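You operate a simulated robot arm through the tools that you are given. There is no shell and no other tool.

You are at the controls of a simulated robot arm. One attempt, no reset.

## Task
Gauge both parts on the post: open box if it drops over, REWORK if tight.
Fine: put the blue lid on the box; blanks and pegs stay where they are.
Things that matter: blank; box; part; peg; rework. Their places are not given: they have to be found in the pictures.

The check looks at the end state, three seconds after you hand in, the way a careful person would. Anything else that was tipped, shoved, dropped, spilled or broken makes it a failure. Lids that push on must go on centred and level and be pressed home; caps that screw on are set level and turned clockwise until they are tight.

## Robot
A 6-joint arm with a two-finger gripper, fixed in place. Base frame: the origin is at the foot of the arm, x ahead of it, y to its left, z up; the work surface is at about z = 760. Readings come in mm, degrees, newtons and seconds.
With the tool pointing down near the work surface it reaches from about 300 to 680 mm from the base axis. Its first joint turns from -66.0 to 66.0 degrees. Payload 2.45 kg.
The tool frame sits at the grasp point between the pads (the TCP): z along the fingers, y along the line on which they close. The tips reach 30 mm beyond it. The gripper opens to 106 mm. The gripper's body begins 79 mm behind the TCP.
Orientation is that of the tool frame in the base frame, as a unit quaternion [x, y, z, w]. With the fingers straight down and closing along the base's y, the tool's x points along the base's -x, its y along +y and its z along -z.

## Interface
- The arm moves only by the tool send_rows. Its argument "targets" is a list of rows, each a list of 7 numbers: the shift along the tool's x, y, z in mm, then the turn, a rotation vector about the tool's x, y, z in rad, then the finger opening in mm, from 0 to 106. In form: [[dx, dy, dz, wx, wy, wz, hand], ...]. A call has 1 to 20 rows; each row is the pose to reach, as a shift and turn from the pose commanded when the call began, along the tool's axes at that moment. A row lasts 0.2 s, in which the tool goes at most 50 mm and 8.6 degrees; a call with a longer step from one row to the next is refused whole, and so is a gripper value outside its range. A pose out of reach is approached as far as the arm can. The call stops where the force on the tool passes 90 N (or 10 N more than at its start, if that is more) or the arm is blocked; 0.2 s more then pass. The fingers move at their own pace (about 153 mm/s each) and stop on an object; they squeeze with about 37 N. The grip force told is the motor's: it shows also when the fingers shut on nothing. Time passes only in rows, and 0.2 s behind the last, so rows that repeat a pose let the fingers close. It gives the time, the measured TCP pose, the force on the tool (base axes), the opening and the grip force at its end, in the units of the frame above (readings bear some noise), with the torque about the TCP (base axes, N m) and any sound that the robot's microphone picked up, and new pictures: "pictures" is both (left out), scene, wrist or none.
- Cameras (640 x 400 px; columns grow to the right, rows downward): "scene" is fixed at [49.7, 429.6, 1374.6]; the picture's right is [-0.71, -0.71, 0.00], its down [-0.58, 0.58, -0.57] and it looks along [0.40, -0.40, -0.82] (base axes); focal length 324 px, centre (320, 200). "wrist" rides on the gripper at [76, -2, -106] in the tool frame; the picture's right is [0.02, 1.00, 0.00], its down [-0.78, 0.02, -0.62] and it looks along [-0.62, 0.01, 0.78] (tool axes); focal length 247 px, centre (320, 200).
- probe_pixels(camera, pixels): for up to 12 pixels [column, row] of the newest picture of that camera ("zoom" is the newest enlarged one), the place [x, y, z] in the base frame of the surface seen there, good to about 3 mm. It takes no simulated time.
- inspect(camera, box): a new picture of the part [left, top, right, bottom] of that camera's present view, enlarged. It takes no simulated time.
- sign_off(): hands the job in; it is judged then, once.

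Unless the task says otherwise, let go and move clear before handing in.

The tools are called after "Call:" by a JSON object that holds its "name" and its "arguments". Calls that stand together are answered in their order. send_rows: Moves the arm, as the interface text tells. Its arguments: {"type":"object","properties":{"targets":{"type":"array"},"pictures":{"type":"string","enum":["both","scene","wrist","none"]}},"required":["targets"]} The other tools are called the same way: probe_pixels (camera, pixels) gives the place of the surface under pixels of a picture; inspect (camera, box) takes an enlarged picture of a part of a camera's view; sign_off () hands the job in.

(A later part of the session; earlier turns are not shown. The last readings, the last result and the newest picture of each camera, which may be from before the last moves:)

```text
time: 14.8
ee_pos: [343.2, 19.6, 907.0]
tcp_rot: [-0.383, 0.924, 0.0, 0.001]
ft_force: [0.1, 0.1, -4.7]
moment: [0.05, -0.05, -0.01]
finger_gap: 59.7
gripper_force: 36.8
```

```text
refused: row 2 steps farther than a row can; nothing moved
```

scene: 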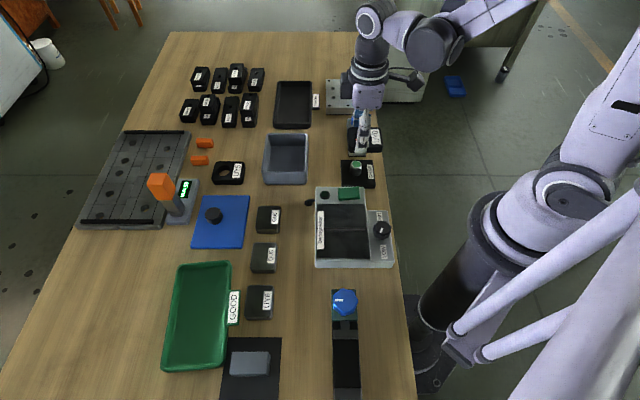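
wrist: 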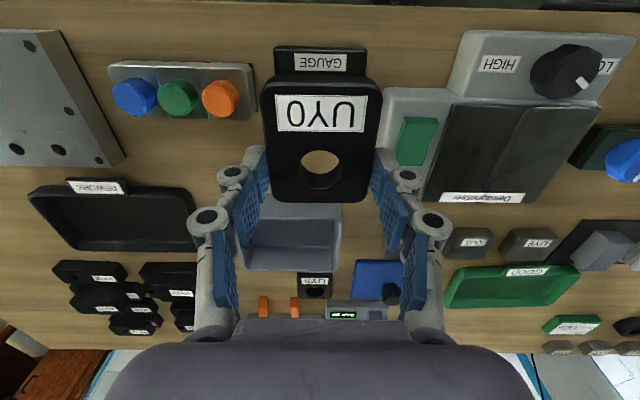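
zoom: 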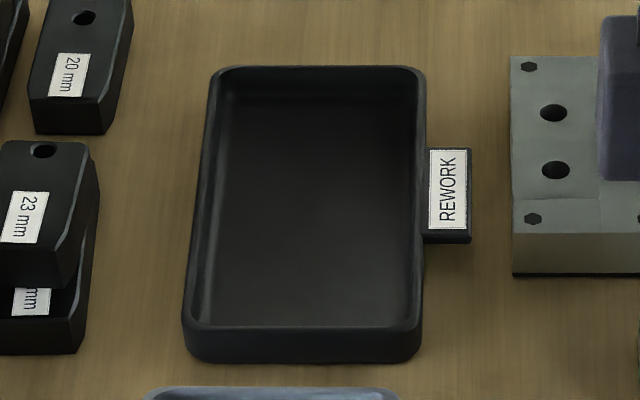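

Call:
{"name": "send_rows", "arguments": {"targets": [[-12, -18, 0, 0, 0, 0, 40], [-37, -55, 0, 0, 0, 0, 40], [-63, -94, 0, 0, 0, 0, 40], [-89, -133, 0, 0, 0, 0, 40], [-115, -172, 5, 0, 0, 0, 40], [-140, -210, 12, 0, 0, 0, 40], [-160, -240, 20, 0, 0, 0, 40], [-168.7, -253, 27, 0, 0, 0, 40], [-168.7, -253, 27, 0, 0, 0, 40], [-168.7, -253, 27, 0, 0, 0, 40]], "pictures": "both"}}

```text
time: 17.0
ee_pos: [640.3, -42.0, 879.8]
tcp_rot: [-0.382, 0.924, 0.0, 0.001]
ft_force: [-0.1, 0.2, -5.2]
moment: [0.07, -0.05, 0.0]
finger_gap: 59.4
gripper_force: 37.1
```

scene: 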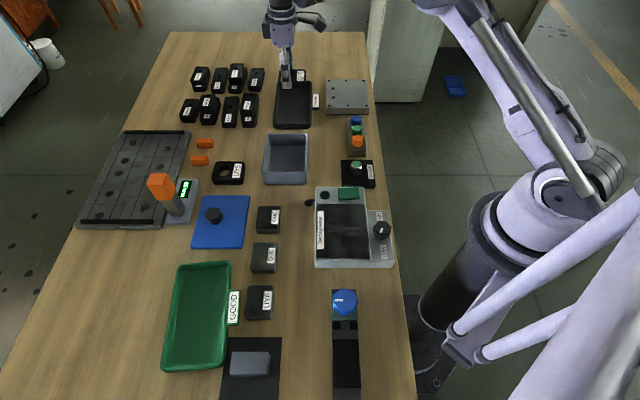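
wrist: 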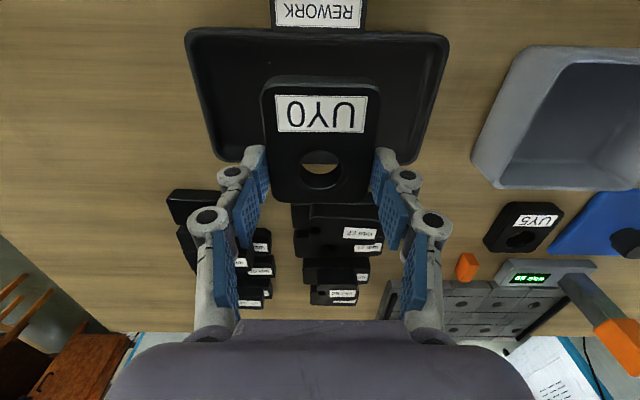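

UY0 is above the tray. I'll check the tray edges with this closer view before descending.

Call:
{"name": "probe_pixels", "arguments": {"camera": "wrist", "pixels": [[190, 35], [445, 40], [222, 158], [415, 160], [240, 35], [230, 155], [200, 90], [430, 100], [240, 50], [240, 135], [400, 50], [402, 135]]}}

```text
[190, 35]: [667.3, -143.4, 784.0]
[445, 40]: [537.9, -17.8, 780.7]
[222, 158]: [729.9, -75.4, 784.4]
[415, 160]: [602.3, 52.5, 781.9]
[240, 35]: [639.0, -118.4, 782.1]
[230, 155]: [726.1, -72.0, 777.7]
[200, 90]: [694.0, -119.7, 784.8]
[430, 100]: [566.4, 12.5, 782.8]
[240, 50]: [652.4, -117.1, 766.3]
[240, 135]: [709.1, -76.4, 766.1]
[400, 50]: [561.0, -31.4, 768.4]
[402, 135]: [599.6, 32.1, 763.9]
```

The tray midline is at u≈414, so I'll nudge 2 mm outward and lower the part to just above the floor.

Call:
{"name": "send_rows", "arguments": {"targets": [[-2, 0, 25, 0, 0, 0, 40], [-2, 0, 55, 0, 0, 0, 40], [-2, 0, 72, 0, 0, 0, 40], [-2, 0, 78, 0, 0, 0, 40], [-2, 0, 80, 0, 0, 0, 40], [-2, 0, 80, 0, 0, 0, 40]], "pictures": "both"}}

Call:
{"name": "inspect", "arguments": {"camera": "scene", "box": [260, 60, 330, 135]}}

```text
time: 18.4
ee_pos: [643.2, -39.5, 801.2]
tcp_rot: [-0.383, 0.924, 0.001, 0.001]
ft_force: [0.3, 0.6, -4.3]
moment: [0.05, -0.05, 0.0]
finger_gap: 59.8
gripper_force: 37.5
```

scene: 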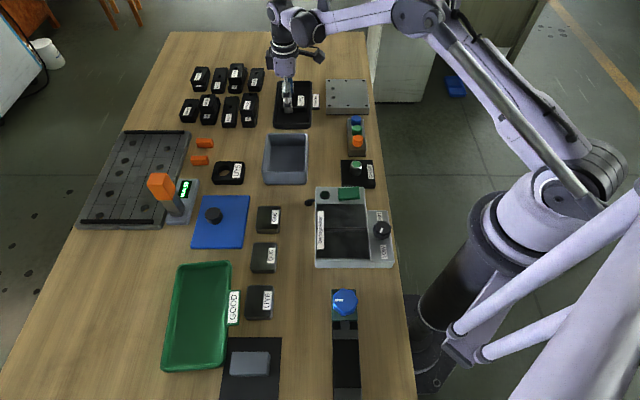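
wrist: 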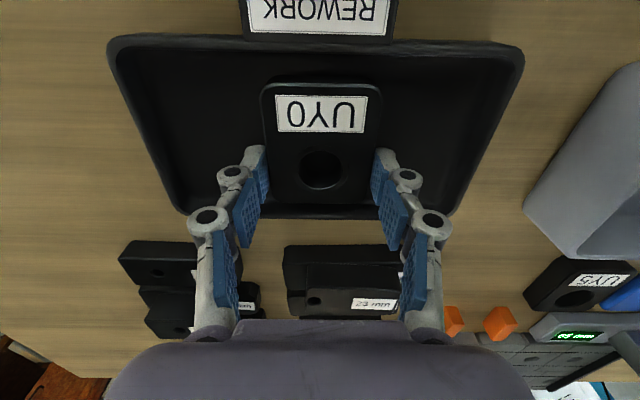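

```text
5.33 times, centred on (295, 98) of scene
```

zoom: 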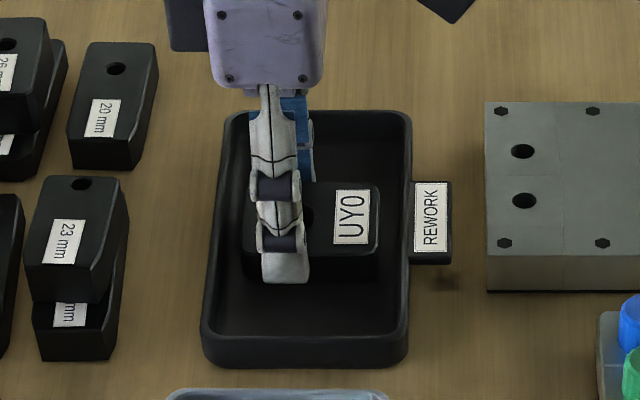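

UY0 is inside the tray, about 3 mm above the floor. I'll lower the last bit, then open slightly.

Call:
{"name": "send_rows", "arguments": {"targets": [[0, 0, 1.5, 0, 0, 0, 40], [0, 0, 2.5, 0, 0, 0, 40], [0, 0, 2.5, 0, 0, 0, 40]], "pictures": "none"}}

```text
time: 19.2
ee_pos: [642.3, -40.1, 799.0]
tcp_rot: [-0.383, 0.924, 0.0, 0.001]
ft_force: [1.3, -0.8, 17.6]
moment: [0.2, 0.44, 0.04]
finger_gap: 59.6
gripper_force: 37.0
```

The force shows contact with the tray floor. I'll release and rise straight up.

Call:
{"name": "send_rows", "arguments": {"targets": [[0, 0, 0, 0, 0, 0, 68], [0, 0, 0, 0, 0, 0, 76], [0, 0, 0, 0, 0, 0, 76], [0, 0, -30, 0, 0, 0, 76], [0, 0, -70, 0, 0, 0, 76], [0, 0, -95, 0, 0, 0, 76], [0, 0, -95, 0, 0, 0, 76]], "pictures": "both"}}

Call:
{"name": "inspect", "arguments": {"camera": "scene", "box": [260, 60, 330, 135]}}

```text
time: 20.8
ee_pos: [644.1, -38.2, 892.6]
tcp_rot: [-0.383, 0.924, 0.001, 0.0]
ft_force: [-0.8, 0.3, 0.4]
moment: [0.0, -0.01, -0.03]
finger_gap: 76.0
gripper_force: 0.0
```

scene: 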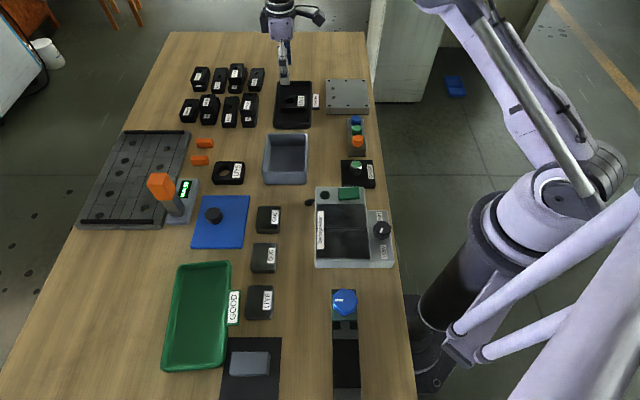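
wrist: 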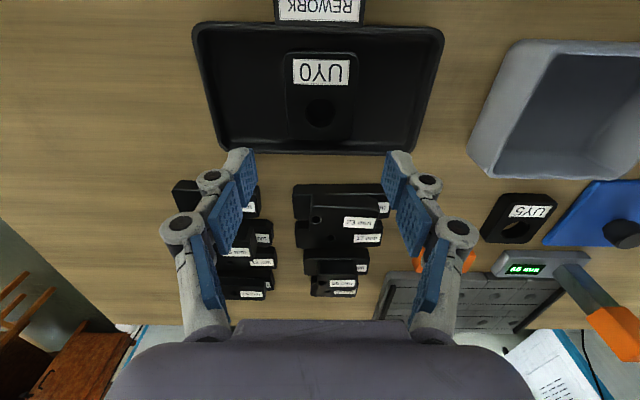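

```text
5.33 times, centred on (295, 98) of scene
```

zoom: 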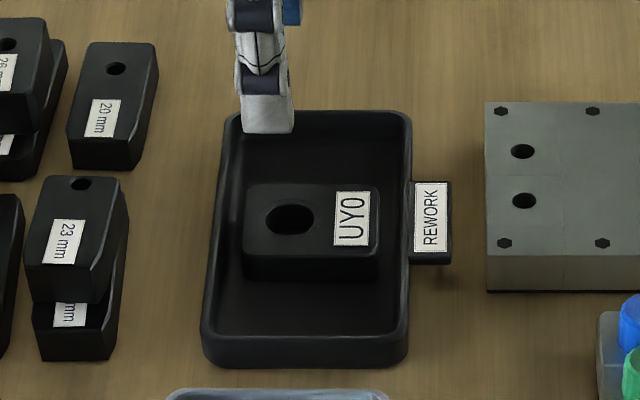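

UY0 lies flat in the REWORK tray. Next I'll go above UY5 at (566.5,242).

Call:
{"name": "send_rows", "arguments": {"targets": [[-10, 18, 0, 0, 0, 0, 76], [-32, 56, 0, 0, 0, 0, 76], [-54, 95, 0, 0, 0, 0, 76], [-76, 133, 0, 0, 0, 0, 76], [-98, 171, 5, 0, 0, 0, 76], [-118, 206, 15, 0, 0, 0, 76], [-136, 238, 25, 0, 0, 0, 76], [-144.8, 253, 33, 0, 0, 0, 76], [-144.8, 253, 33, 0, 0, 0, 76], [-144.8, 253, 33, 0, 0, 0, 76]], "pictures": "both"}}

Call:
{"name": "inspect", "arguments": {"camera": "wrist", "box": [250, 40, 410, 140]}}

Call:
{"name": "probe_pixels", "arguments": {"camera": "zoom", "pixels": [[280, 350], [220, 340], [340, 340], [280, 270], [100, 200], [450, 200], [120, 350], [430, 350], [280, 60], [100, 100], [450, 100], [280, 390]]}}

```text
time: 23.0
ee_pos: [568.7, 242.2, 859.2]
tcp_rot: [-0.383, 0.924, 0.0, 0.001]
ft_force: [-0.1, -0.5, -1.4]
moment: [0.0, 0.02, -0.03]
finger_gap: 75.8
gripper_force: 0.0
```

scene: 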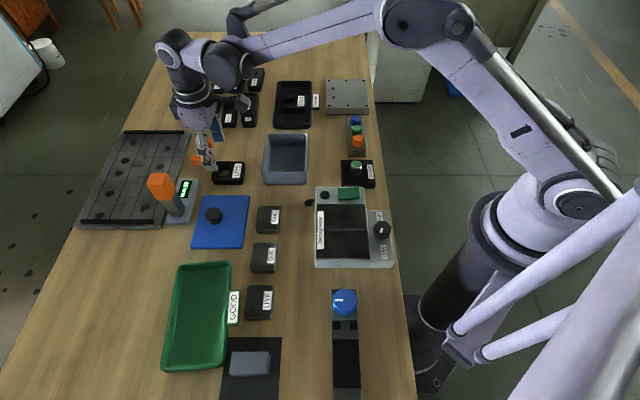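
wrist: 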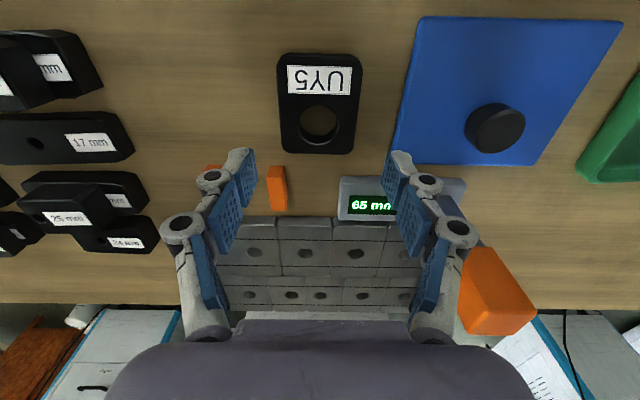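

```text
4.00 times, centred on (330, 90) of wrist
```

zoom: 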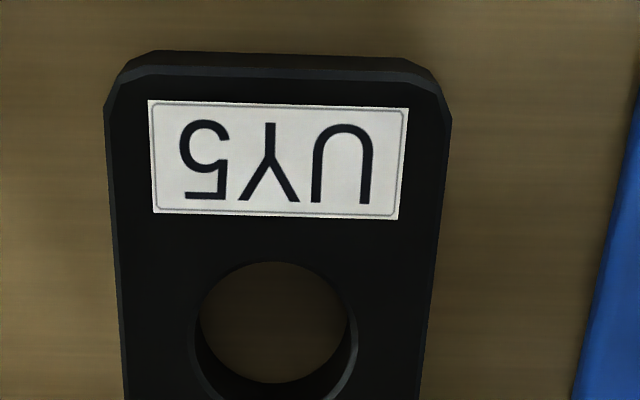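

```text
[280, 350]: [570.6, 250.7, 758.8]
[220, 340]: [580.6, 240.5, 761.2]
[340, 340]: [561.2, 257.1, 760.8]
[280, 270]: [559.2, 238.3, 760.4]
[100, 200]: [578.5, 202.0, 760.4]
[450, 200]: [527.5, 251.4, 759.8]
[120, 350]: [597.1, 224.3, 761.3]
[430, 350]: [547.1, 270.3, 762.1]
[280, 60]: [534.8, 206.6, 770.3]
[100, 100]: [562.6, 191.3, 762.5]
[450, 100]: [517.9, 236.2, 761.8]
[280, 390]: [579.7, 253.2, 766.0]
```

UY5 is centred under the tool and rotated about 2° clockwise. I'll correct for that and descend.

Call:
{"name": "send_rows", "arguments": {"targets": [[0, 0, 30, 0, 0, 0.03, 76], [0, 0, 50, 0, 0, 0.03, 76], [0, 0, 60, 0, 0, 0.03, 76], [0, 0, 65.5, 0, 0, 0.03, 76], [0, 0, 65.5, 0, 0, 0.03, 76]], "pictures": "both"}}

```text
time: 24.2
ee_pos: [567.1, 242.7, 793.3]
tcp_rot: [-0.369, 0.929, 0.0, 0.001]
ft_force: [0.1, -0.1, -0.4]
moment: [-0.05, 0.01, 0.01]
finger_gap: 75.9
gripper_force: 0.1
```

scene: 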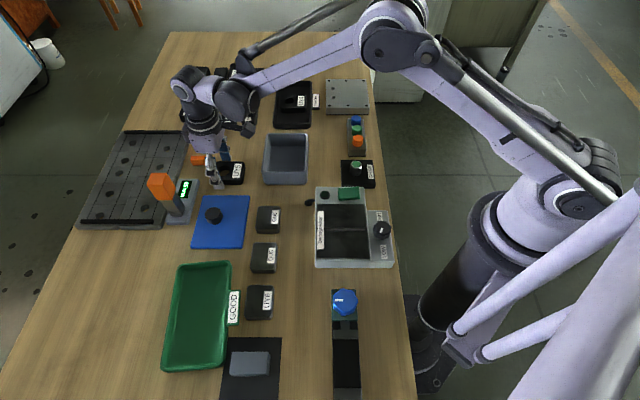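
wrist: 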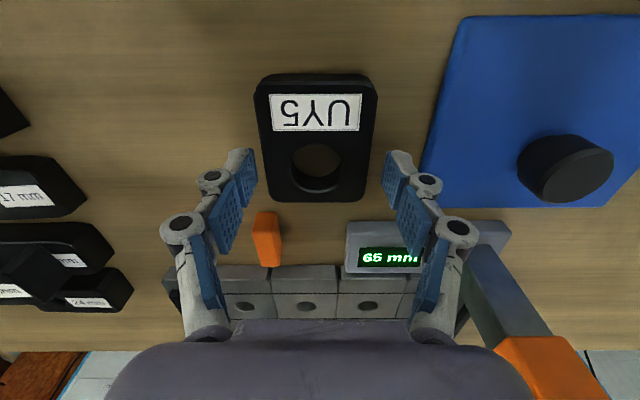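

The fingers straddle UY5 and nothing is touching. I'll close and lift.

Call:
{"name": "send_rows", "arguments": {"targets": [[0, 0, 0, 0, 0, 0, 50], [0, 0, 0, 0, 0, 0, 40], [0, 0, 0, 0, 0, 0, 40], [0, 0, -5, 0, 0, 0, 40], [0, 0, -30, 0, 0, 0, 40], [0, 0, -70, 0, 0, 0, 40], [0, 0, -95, 0, 0, 0, 40], [0, 0, -95, 0, 0, 0, 40], [0, 0, -95, 0, 0, 0, 40]], "pictures": "both"}}

Call:
{"name": "inspect", "arguments": {"camera": "wrist", "box": [270, 130, 370, 205]}}

```text
time: 26.2
ee_pos: [567.7, 241.1, 889.7]
tcp_rot: [-0.369, 0.93, 0.0, 0.002]
ft_force: [0.0, -0.1, -4.3]
moment: [0.03, -0.04, -0.03]
finger_gap: 59.7
gripper_force: 36.8
```

scene: 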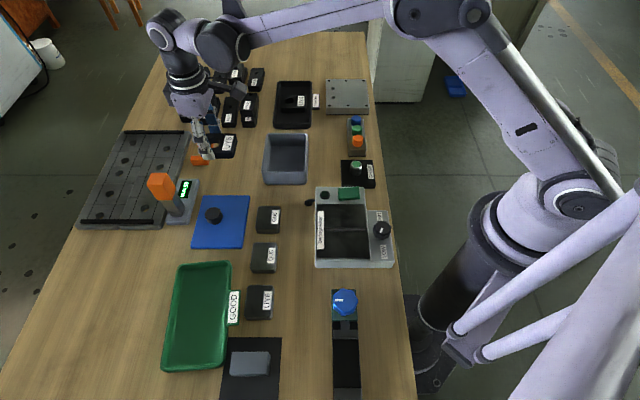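
wrist: 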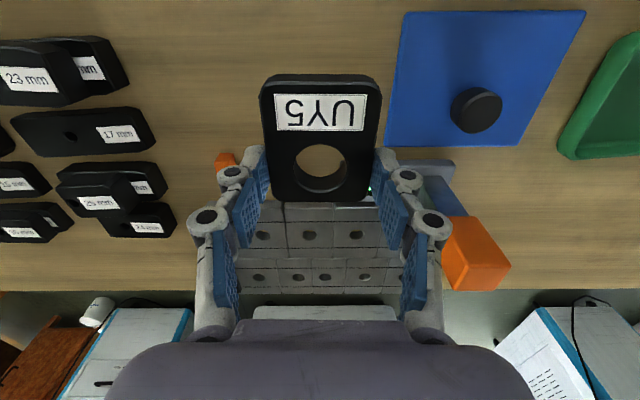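

```text
5.33 times, centred on (320, 168) of wrist
```

zoom: 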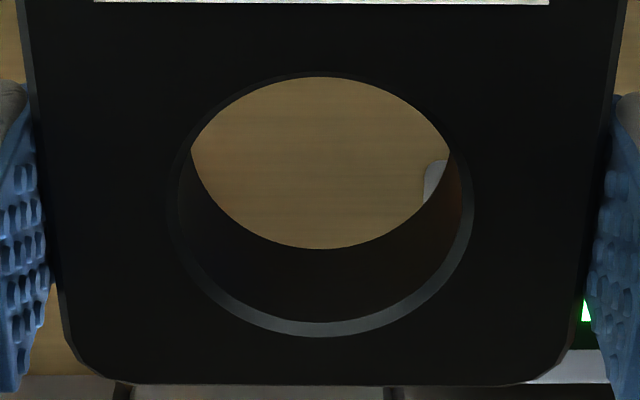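

UY5 is held with its hole at the same spot in the hand, and its bore is clearly larger (about 31 mm by pixels). I'll carry it above the gauge post.

Call:
{"name": "send_rows", "arguments": {"targets": [[25, -0.7, 0, 0, 0, -0.005, 40], [70, -1.9, 0, 0, 0, -0.01, 40], [117, -3.2, 0, 0, 0, -0.015, 40], [164, -4.4, 0, 0, 0, -0.02, 40], [211, -5.7, 0, 0, 0, -0.03, 40], [258, -7, 0, 0, 0, -0.03, 40], [297, -8, 8, 0, 0, -0.03, 40], [315.2, -8.5, 21, 0, 0, -0.03, 40], [315.2, -8.5, 21, 0, 0, -0.03, 40], [315.2, -8.5, 21, 0, 0, -0.03, 40]], "pictures": "both"}}

Call:
{"name": "inspect", "arguments": {"camera": "wrist", "box": [270, 130, 370, 205]}}

```text
time: 28.4
ee_pos: [341.4, 19.8, 867.5]
tcp_rot: [-0.383, 0.924, 0.001, 0.001]
ft_force: [0.2, -0.6, -4.9]
moment: [0.03, -0.07, -0.01]
finger_gap: 59.4
gripper_force: 36.9
```

scene: 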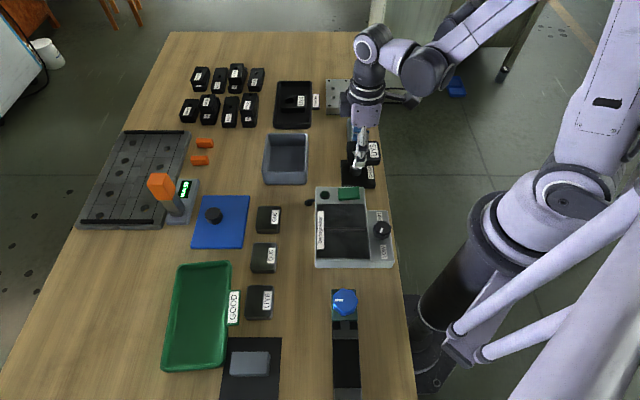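
wrist: 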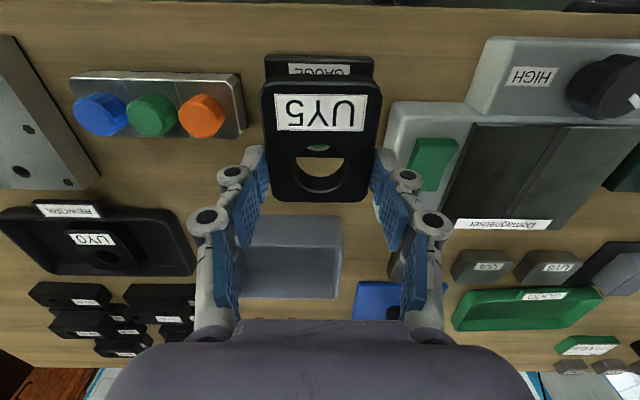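

```text
5.33 times, centred on (320, 168) of wrist
```

zoom: 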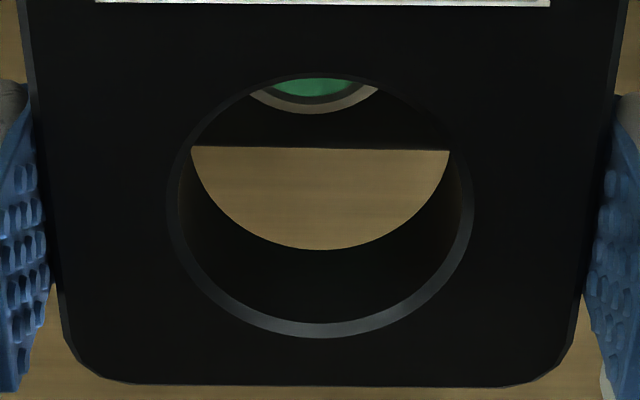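

The post cap shows through the hole about 1.2 mm to the left. I'll correct that and lower to just above the post.

Call:
{"name": "send_rows", "arguments": {"targets": [[0, -1.3, 15, 0, 0, 0, 40], [0, -1.3, 25, 0, 0, 0, 40], [0, -1.3, 29, 0, 0, 0, 40], [0, -1.3, 29, 0, 0, 0, 40]], "pictures": "wrist"}}

Call:
{"name": "inspect", "arguments": {"camera": "wrist", "box": [270, 130, 370, 205]}}

```text
time: 29.4
ee_pos: [345.3, 18.3, 839.7]
tcp_rot: [-0.382, 0.924, 0.001, 0.0]
ft_force: [0.1, -0.3, -4.4]
moment: [0.02, -0.04, -0.05]
finger_gap: 59.5
gripper_force: 37.3
```

wrist: 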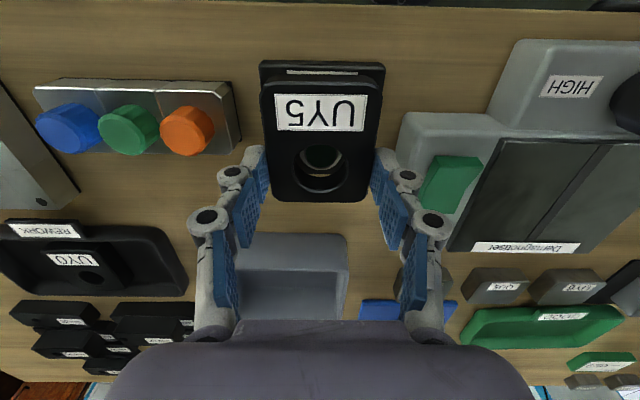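

```text
5.33 times, centred on (320, 168) of wrist
```

zoom: 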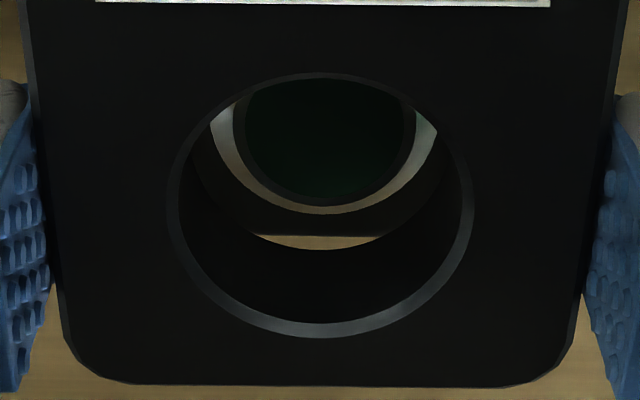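

The full steel ring is visible inside the bore with clearance all round. I'll lower slowly and watch the force.

Call:
{"name": "send_rows", "arguments": {"targets": [[0.4, 0.2, 2, 0, 0, 0, 40], [0.4, 0.2, 4, 0, 0, 0, 40], [0.4, 0.2, 6, 0, 0, 0, 40], [0.4, 0.2, 7, 0, 0, 0, 40], [0.4, 0.2, 7, 0, 0, 0, 40]], "pictures": "wrist"}}

Call:
{"name": "inspect", "arguments": {"camera": "wrist", "box": [270, 130, 370, 205]}}

```text
time: 30.6
ee_pos: [344.8, 19.0, 830.9]
tcp_rot: [-0.382, 0.924, 0.0, 0.001]
ft_force: [-0.1, -0.1, -5.2]
moment: [0.06, -0.04, -0.04]
finger_gap: 59.7
gripper_force: 36.6
```

wrist: 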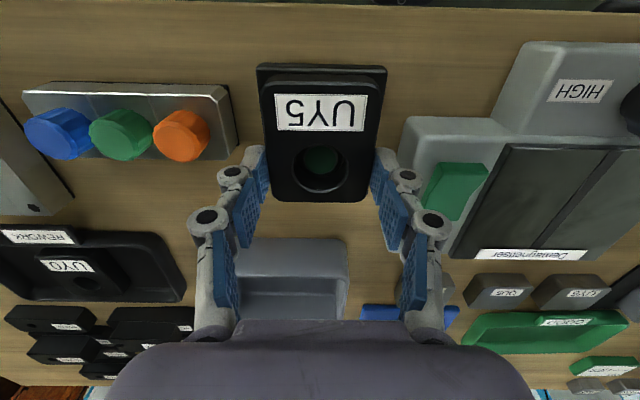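

```text
5.33 times, centred on (320, 168) of wrist
```

zoom: 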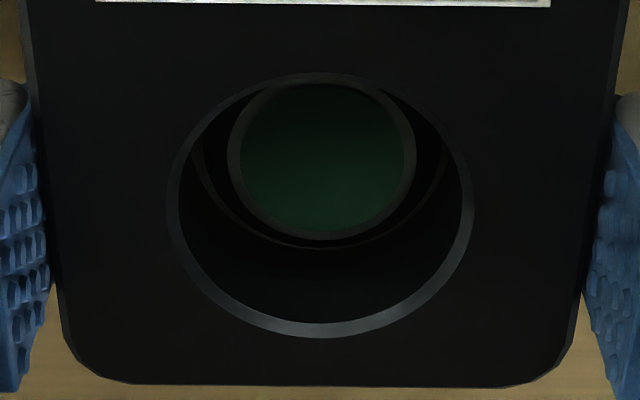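

UY5 has passed the point where UY0 stopped, with no force. I'll lower it the rest of the way to near the base.

Call:
{"name": "send_rows", "arguments": {"targets": [[0, 0, 4, 0, 0, 0, 40], [0, 0, 8, 0, 0, 0, 40], [0, 0, 12, 0, 0, 0, 40], [0, 0, 16, 0, 0, 0, 40], [0, 0, 19, 0, 0, 0, 40], [0, 0, 19, 0, 0, 0, 40]], "pictures": "both"}}

Call:
{"name": "inspect", "arguments": {"camera": "scene", "box": [320, 130, 400, 200]}}

```text
time: 32.0
ee_pos: [343.5, 18.3, 812.7]
tcp_rot: [-0.383, 0.924, 0.0, 0.0]
ft_force: [-0.2, -0.4, -4.6]
moment: [0.02, -0.04, 0.03]
finger_gap: 59.6
gripper_force: 37.0
```

scene: 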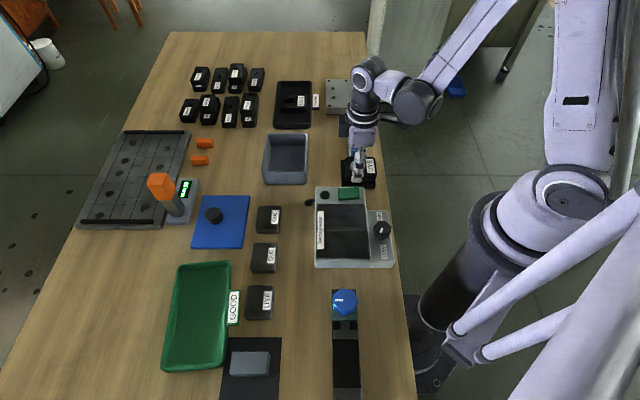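
wrist: 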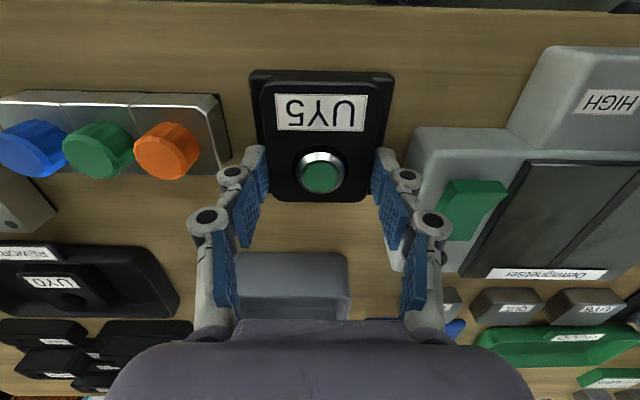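

```text
5.71 times, centred on (360, 165) of scene
```

zoom: 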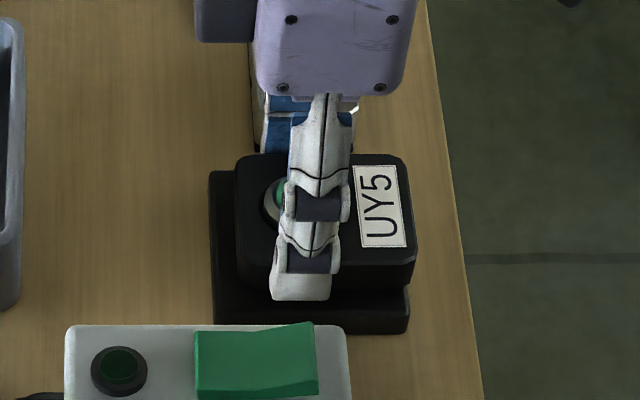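

UY5 drops freely all the way over the post, so it is good and goes in the open box. I'll lift it clear and measure the box.

Call:
{"name": "send_rows", "arguments": {"targets": [[0, 0, -8, 0, 0, 0, 40], [0, 0, -20, 0, 0, 0, 40], [0, 0, -35, 0, 0, 0, 40], [0, 0, -70, 0, 0, 0, 40], [0, 0, -95, 0, 0, 0, 40], [0, 0, -95, 0, 0, 0, 40]], "pictures": "both"}}

Call:
{"name": "inspect", "arguments": {"camera": "scene", "box": [250, 125, 325, 195]}}

```text
time: 33.4
ee_pos: [344.3, 19.6, 907.2]
tcp_rot: [-0.383, 0.924, 0.0, 0.001]
ft_force: [-0.1, -0.2, -4.4]
moment: [0.04, -0.04, -0.01]
finger_gap: 59.6
gripper_force: 37.2
```

scene: 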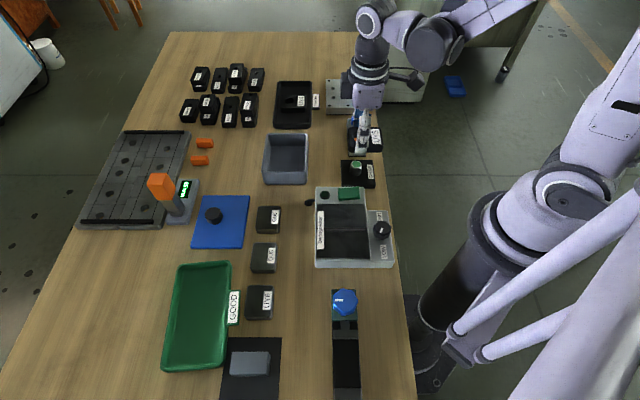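
wrist: 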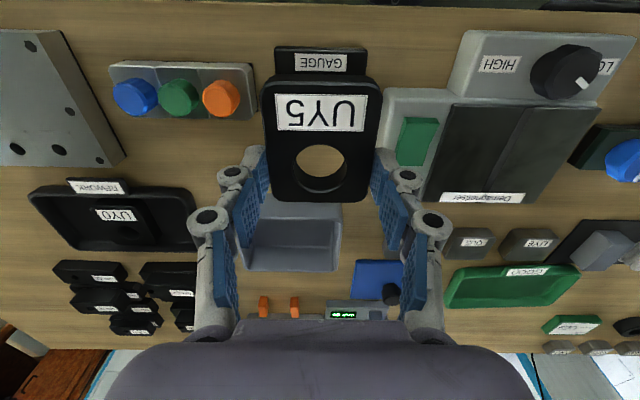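

```text
5.71 times, centred on (288, 160) of scene
```

zoom: 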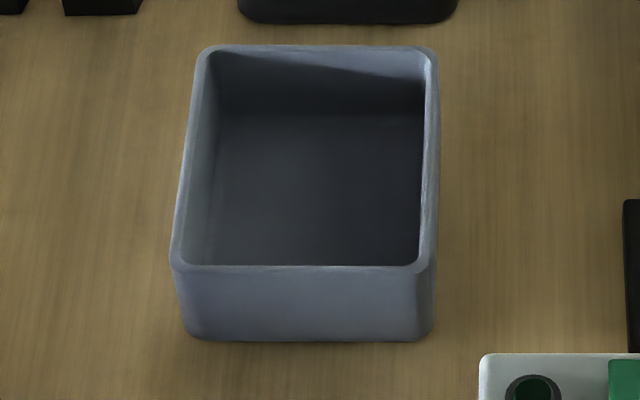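

Call:
{"name": "probe_pixels", "arguments": {"camera": "zoom", "pixels": [[205, 52], [433, 52], [175, 264], [432, 266], [318, 49], [305, 269], [190, 150], [434, 150], [320, 130], [310, 255], [230, 190], [415, 190]]}}

Call:
{"name": "probe_pixels", "arguments": {"camera": "zoom", "pixels": [[198, 150], [429, 150], [318, 46], [305, 266], [200, 60], [436, 60], [173, 255], [434, 255], [222, 130], [415, 130], [225, 240], [410, 240]]}}

```text
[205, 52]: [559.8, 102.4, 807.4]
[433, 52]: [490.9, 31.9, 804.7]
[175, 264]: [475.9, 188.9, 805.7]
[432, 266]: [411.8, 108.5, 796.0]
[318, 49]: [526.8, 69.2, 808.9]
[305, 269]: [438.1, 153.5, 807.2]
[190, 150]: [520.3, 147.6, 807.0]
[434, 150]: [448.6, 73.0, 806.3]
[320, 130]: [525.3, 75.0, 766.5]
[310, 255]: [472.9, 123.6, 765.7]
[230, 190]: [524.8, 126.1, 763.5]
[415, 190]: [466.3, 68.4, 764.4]
```

```text
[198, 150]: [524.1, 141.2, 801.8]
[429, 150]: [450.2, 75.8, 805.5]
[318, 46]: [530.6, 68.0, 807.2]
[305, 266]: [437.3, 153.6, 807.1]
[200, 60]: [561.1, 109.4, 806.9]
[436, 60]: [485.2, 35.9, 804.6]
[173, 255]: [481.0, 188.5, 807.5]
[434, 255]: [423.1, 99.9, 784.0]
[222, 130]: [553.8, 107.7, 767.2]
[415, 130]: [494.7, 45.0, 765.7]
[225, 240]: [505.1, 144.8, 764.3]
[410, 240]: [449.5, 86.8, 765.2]
```

Box rim outer edges: u≈367–472 and v≈200–326, so the centre is at about (483,111), with the rim at z≈807 and the floor at 765. I'll move UY5 above it and refine.

Call:
{"name": "send_rows", "arguments": {"targets": [[-20, -4, 0, 0, 0, 0, 40], [-65, -12.5, 0, 0, 0, 0, 40], [-110, -21, 0, 0, 0, 0, 40], [-150, -29, 0, 0, 0, 0, 40], [-173.7, -33.4, 0, 0, 0, 0, 40], [-173.7, -33.4, 0, 0, 0, 0, 40], [-173.7, -33.4, 0, 0, 0, 0, 40]], "pictures": "both"}}

Call:
{"name": "inspect", "arguments": {"camera": "wrist", "box": [190, 0, 450, 160]}}

```text
time: 35.0
ee_pos: [489.5, 118.4, 907.4]
tcp_rot: [-0.383, 0.924, 0.0, 0.001]
ft_force: [-0.9, -0.1, -5.0]
moment: [0.06, -0.05, 0.01]
finger_gap: 59.3
gripper_force: 37.6
```

scene: 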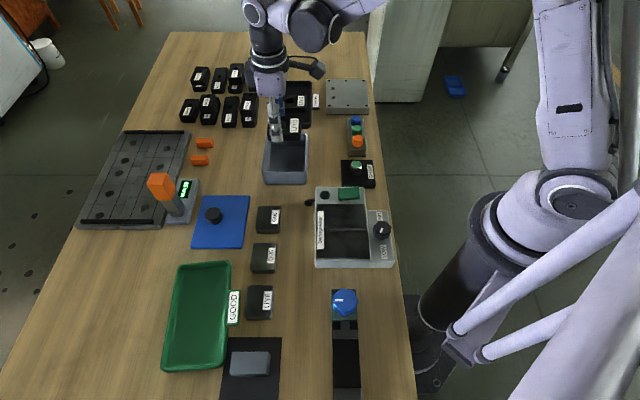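
wrist: 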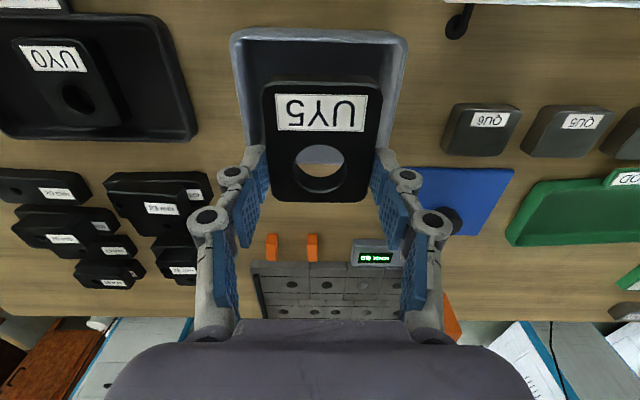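

```text
2.46 times, centred on (320, 80) of wrist
```

zoom: 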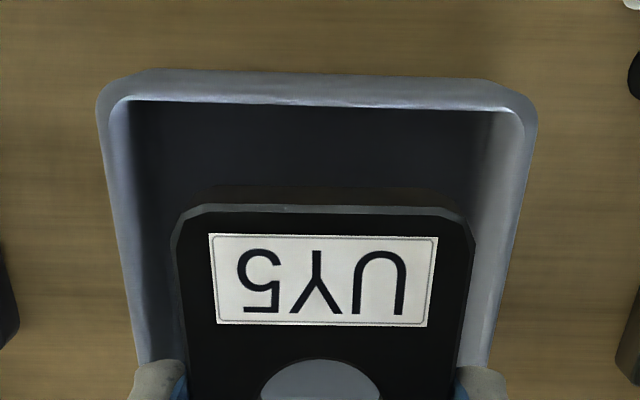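

I'll probe the rim's two long sides to centre precisely along the finger direction.

Call:
{"name": "probe_pixels", "arguments": {"camera": "zoom", "pixels": [[103, 120], [532, 120], [112, 180], [526, 180], [125, 250], [512, 250], [320, 82], [200, 80], [440, 86], [108, 150], [529, 150], [320, 92]]}}

```text
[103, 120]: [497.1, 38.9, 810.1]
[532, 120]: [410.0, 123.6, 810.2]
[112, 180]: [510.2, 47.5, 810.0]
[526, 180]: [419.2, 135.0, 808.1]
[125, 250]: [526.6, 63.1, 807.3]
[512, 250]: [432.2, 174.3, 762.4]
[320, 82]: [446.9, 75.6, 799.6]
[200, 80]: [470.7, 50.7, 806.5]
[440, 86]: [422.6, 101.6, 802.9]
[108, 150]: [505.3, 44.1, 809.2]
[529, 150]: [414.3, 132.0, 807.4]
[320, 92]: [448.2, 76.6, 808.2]
```

The box's v centre is 263.6, so I'll shift 1 mm and descend into the box, stopping partway to check clearance.

Call:
{"name": "send_rows", "arguments": {"targets": [[-1, -1, 30, 0, 0, 0, 40], [-1, -1, 60, 0, 0, 0, 40], [-1, -1, 80, 0, 0, 0, 40], [-1, -1, 90, 0, 0, 0, 40], [-1, -1, 90, 0, 0, 0, 40]], "pictures": "both"}}

Call:
{"name": "inspect", "arguments": {"camera": "scene", "box": [240, 110, 335, 195]}}

```text
time: 36.2
ee_pos: [492.0, 118.6, 817.5]
tcp_rot: [-0.383, 0.924, 0.001, 0.002]
ft_force: [0.2, 0.9, -5.3]
moment: [0.04, -0.05, 0.02]
finger_gap: 59.5
gripper_force: 37.0
```

scene: 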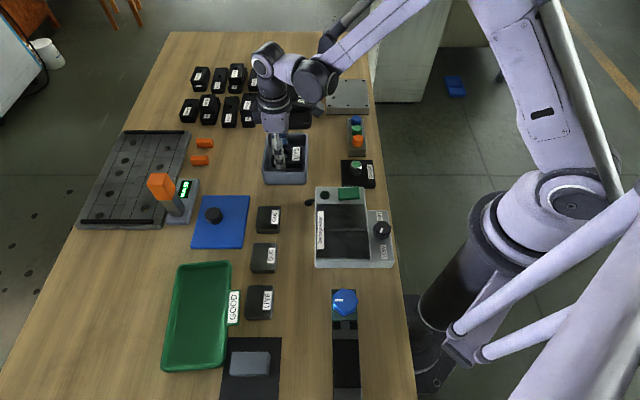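
wrist: 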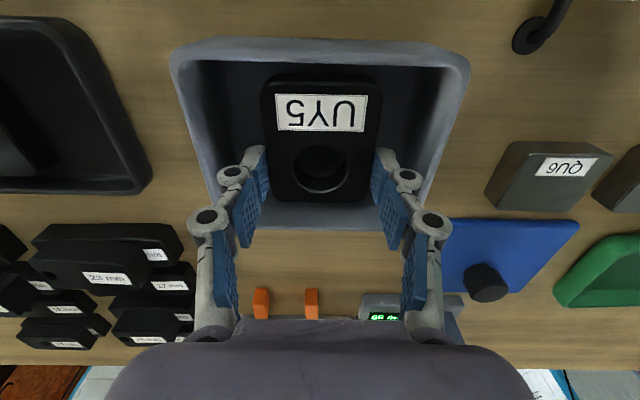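

```text
4.71 times, centred on (288, 152) of scene
```

zoom: 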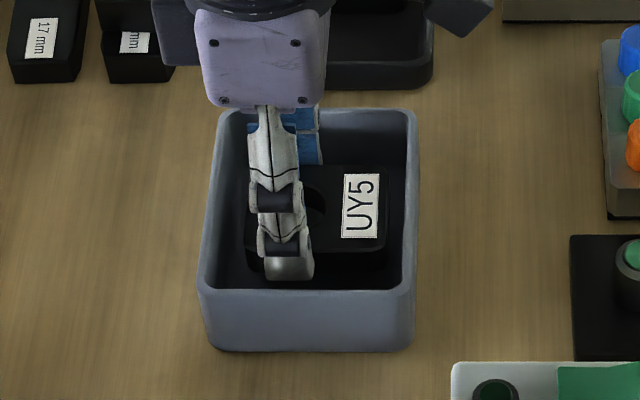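

Clearance looks good on all sides, so I'll lower the last part.

Call:
{"name": "send_rows", "arguments": {"targets": [[0, 0, 6, 0, 0, 0, 40], [0, 0, 12, 0, 0, 0, 40], [0, 0, 16, 0, 0, 0, 40], [0, 0, 17.5, 0, 0, 0, 40], [0, 0, 17.5, 0, 0, 0, 40]], "pictures": "both"}}

Call:
{"name": "inspect", "arguments": {"camera": "scene", "box": [240, 110, 335, 195]}}

```text
time: 37.4
ee_pos: [490.6, 117.6, 801.1]
tcp_rot: [-0.383, 0.924, 0.001, 0.001]
ft_force: [0.7, 0.3, -4.8]
moment: [0.05, -0.06, 0.02]
finger_gap: 59.4
gripper_force: 36.6
```

scene: 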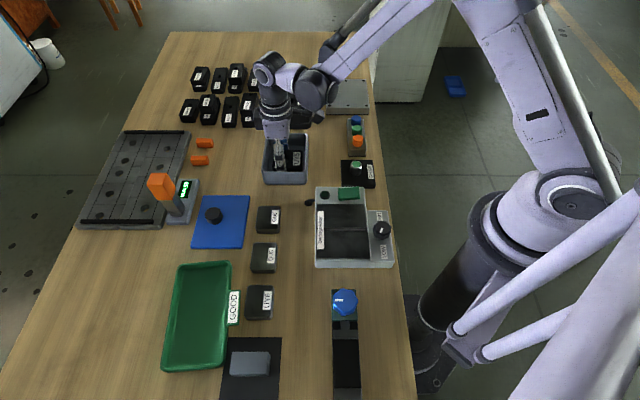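
wrist: 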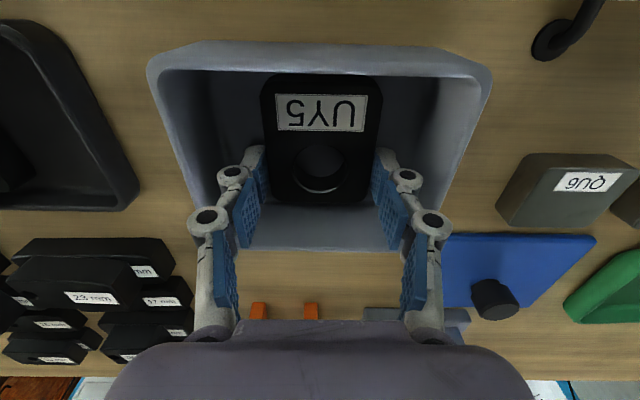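

```text
4.71 times, centred on (288, 152) of scene
```

zoom: 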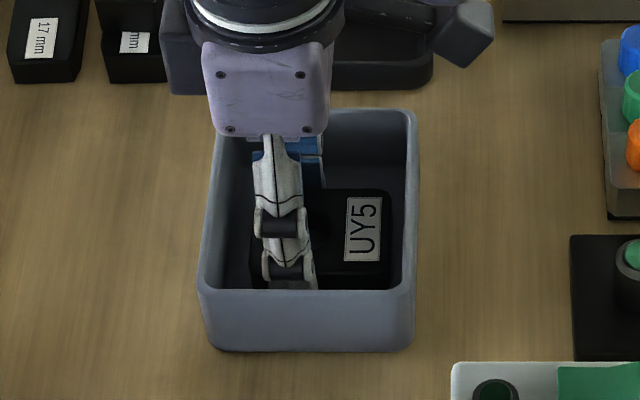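

Almost at the floor. I'll go 1.5 mm lower, open only to 67 mm so the knuckles stay inside the walls, then rise.

Call:
{"name": "send_rows", "arguments": {"targets": [[0, 0, 1.2, 0, 0, 0, 40], [0, 0, 1.2, 0, 0, 0, 60], [0, 0, 1.2, 0, 0, 0, 66], [0, 0, 1.2, 0, 0, 0, 66]], "pictures": "wrist"}}

```text
time: 38.4
ee_pos: [491.5, 116.5, 798.3]
tcp_rot: [-0.383, 0.924, 0.0, 0.001]
ft_force: [-0.1, 0.2, -1.0]
moment: [-0.04, 0.01, -0.02]
finger_gap: 66.1
gripper_force: 0.1
```

wrist: 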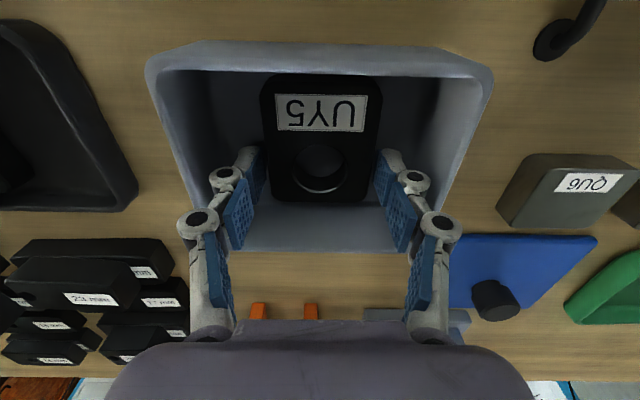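

UY5 is released on the box floor and the fingers are clear on both sides. I'll rise straight up.

Call:
{"name": "send_rows", "arguments": {"targets": [[0, 0, -10, 0, 0, 0, 66], [0, 0, -30, 0, 0, 0, 66], [0, 0, -60, 0, 0, 0, 66], [0, 0, -90, 0, 0, 0, 66], [0, 0, -110, 0, 0, 0, 66], [0, 0, -110, 0, 0, 0, 66]], "pictures": "both"}}

Call:
{"name": "inspect", "arguments": {"camera": "scene", "box": [240, 110, 335, 195]}}

Call:
{"name": "inspect", "arguments": {"camera": "scene", "box": [180, 185, 260, 255]}}

```text
time: 39.8
ee_pos: [491.5, 118.7, 910.1]
tcp_rot: [-0.383, 0.924, 0.001, 0.002]
ft_force: [0.6, -0.6, -0.2]
moment: [0.0, 0.02, -0.01]
finger_gap: 66.0
gripper_force: 0.0
```

scene: 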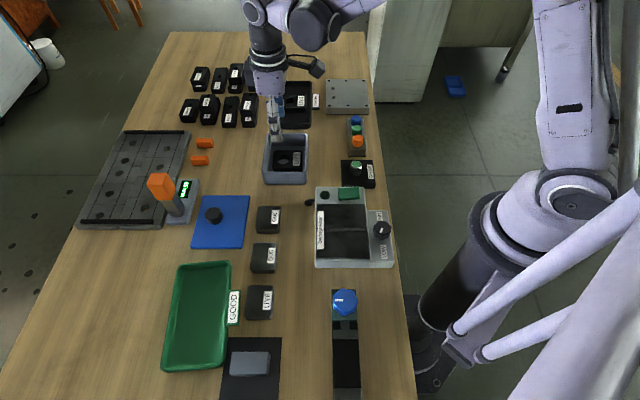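
wrist: 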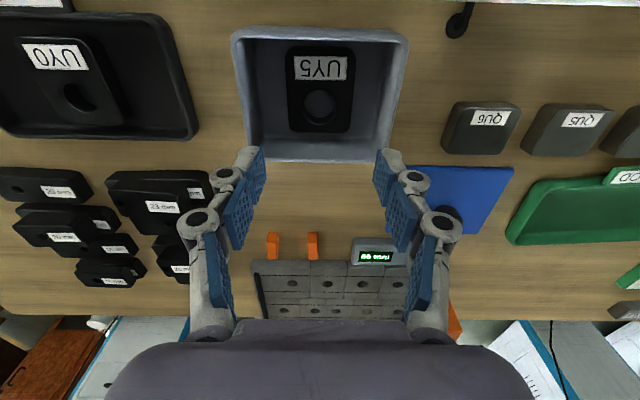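

```text
4.71 times, centred on (288, 152) of scene
```

zoom: 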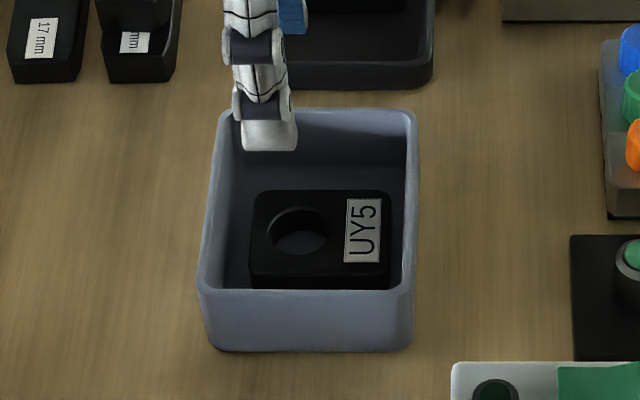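

```text
5.71 times, centred on (220, 220) of scene
```

zoom: 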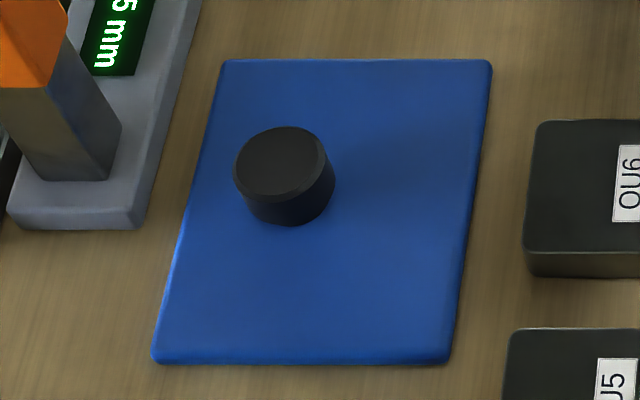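

UY5 is flat in the box. The lid's knob is off-centre on the lid, so I need exact positions. I'll probe the lid corners, the knob and the nearby height gauge.

Call:
{"name": "probe_pixels", "arguments": {"camera": "zoom", "pixels": [[226, 63], [488, 65], [157, 356], [448, 358], [280, 155], [236, 170], [326, 160], [284, 129], [284, 192], [285, 225], [30, 60], [400, 200]]}}

Call:
{"name": "probe_pixels", "arguments": {"camera": "scene", "pixels": [[160, 182], [150, 180], [172, 177], [165, 198], [185, 190], [178, 207], [267, 206], [280, 206], [258, 232]]}}

```text
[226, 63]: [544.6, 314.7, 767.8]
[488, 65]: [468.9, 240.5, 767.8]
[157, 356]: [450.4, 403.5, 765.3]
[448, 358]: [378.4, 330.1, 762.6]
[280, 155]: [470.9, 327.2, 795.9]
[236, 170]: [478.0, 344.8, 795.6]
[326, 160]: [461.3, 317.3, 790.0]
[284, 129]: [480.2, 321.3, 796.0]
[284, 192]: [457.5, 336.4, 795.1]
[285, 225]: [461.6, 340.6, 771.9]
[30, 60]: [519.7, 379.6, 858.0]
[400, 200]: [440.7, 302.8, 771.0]
```

```text
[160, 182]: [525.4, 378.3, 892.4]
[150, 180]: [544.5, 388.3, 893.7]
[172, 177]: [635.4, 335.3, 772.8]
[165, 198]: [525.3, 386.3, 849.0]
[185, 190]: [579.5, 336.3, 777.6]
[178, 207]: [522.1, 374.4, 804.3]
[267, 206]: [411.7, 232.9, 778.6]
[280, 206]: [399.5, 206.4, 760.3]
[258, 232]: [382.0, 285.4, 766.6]
```

The lid is about 105×125 mm, centred at u≈553.5, v≈98, and matches the box outline. The knob sits 11 mm outward of centre at about (469,329). I'll move above the knob for a close look.

Call:
{"name": "send_rows", "arguments": {"targets": [[-12, 15, -10, 0, 0, 0, 66], [-39, 49, -10, 0, 0, 0, 60], [-67, 85, -10, 0, 0, 0, 56], [-95, 120, -10, 0, 0, 0, 56], [-118, 149, -10, 0, 0, 0, 56], [-132.7, 167.3, -5, 0, 0, 0, 56], [-132.7, 167.3, 0, 0, 0, 0, 56], [-132.7, 167.3, 0, 0, 0, 0, 56]], "pictures": "both"}}

Call:
{"name": "inspect", "arguments": {"camera": "wrist", "box": [220, 0, 420, 160]}}

```text
time: 41.6
ee_pos: [467.7, 329.8, 909.8]
tcp_rot: [-0.384, 0.923, 0.0, 0.001]
ft_force: [-0.3, 0.7, -0.1]
moment: [-0.01, 0.0, 0.02]
finger_gap: 55.8
gripper_force: 0.1
```

scene: 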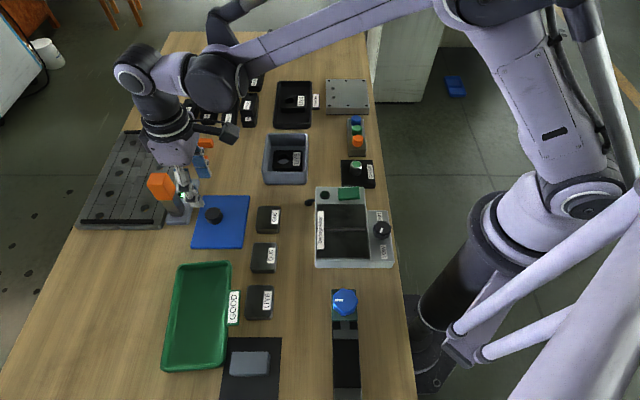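
wrist: 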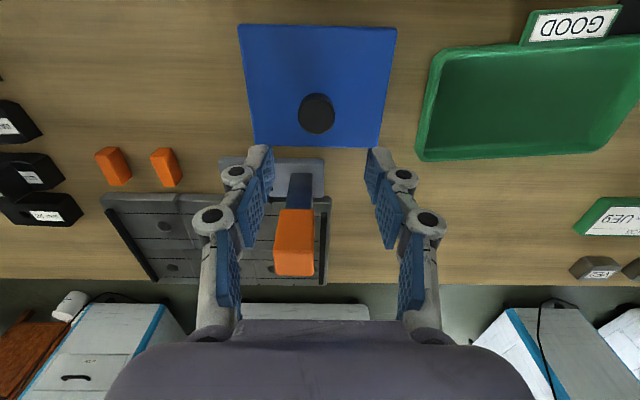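

```text
2.50 times, centred on (320, 80) of wrist
```

zoom: 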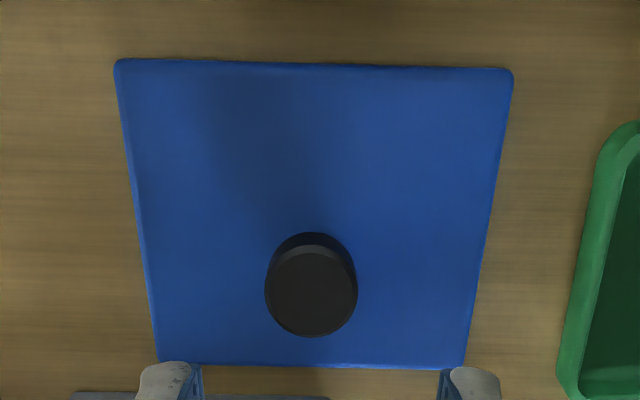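

I'll probe the lid corners and knob in this view.

Call:
{"name": "probe_pixels", "arguments": {"camera": "zoom", "pixels": [[122, 65], [506, 74], [162, 355], [460, 362], [311, 295], [268, 290], [355, 290], [311, 252], [311, 333], [318, 66], [139, 200], [488, 200]]}}

Call:
{"name": "probe_pixels", "arguments": {"camera": "wrist", "pixels": [[293, 222], [293, 265], [315, 117], [242, 28], [393, 31], [256, 142], [377, 143], [318, 28], [250, 90], [386, 90]]}}

```text
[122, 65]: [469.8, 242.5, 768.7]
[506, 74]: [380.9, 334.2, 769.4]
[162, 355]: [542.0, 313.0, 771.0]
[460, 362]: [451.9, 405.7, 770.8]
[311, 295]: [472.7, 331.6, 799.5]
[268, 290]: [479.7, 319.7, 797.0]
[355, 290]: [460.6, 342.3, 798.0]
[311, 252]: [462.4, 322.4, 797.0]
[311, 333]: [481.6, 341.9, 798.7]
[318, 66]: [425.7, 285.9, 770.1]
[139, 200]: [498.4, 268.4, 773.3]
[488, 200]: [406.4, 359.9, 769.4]
```

```text
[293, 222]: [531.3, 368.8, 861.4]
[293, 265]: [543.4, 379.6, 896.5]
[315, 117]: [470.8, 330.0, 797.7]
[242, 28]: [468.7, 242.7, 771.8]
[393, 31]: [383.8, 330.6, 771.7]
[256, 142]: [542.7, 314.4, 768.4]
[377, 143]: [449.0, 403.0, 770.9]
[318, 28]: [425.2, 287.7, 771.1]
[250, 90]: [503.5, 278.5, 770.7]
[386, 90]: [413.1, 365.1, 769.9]
```

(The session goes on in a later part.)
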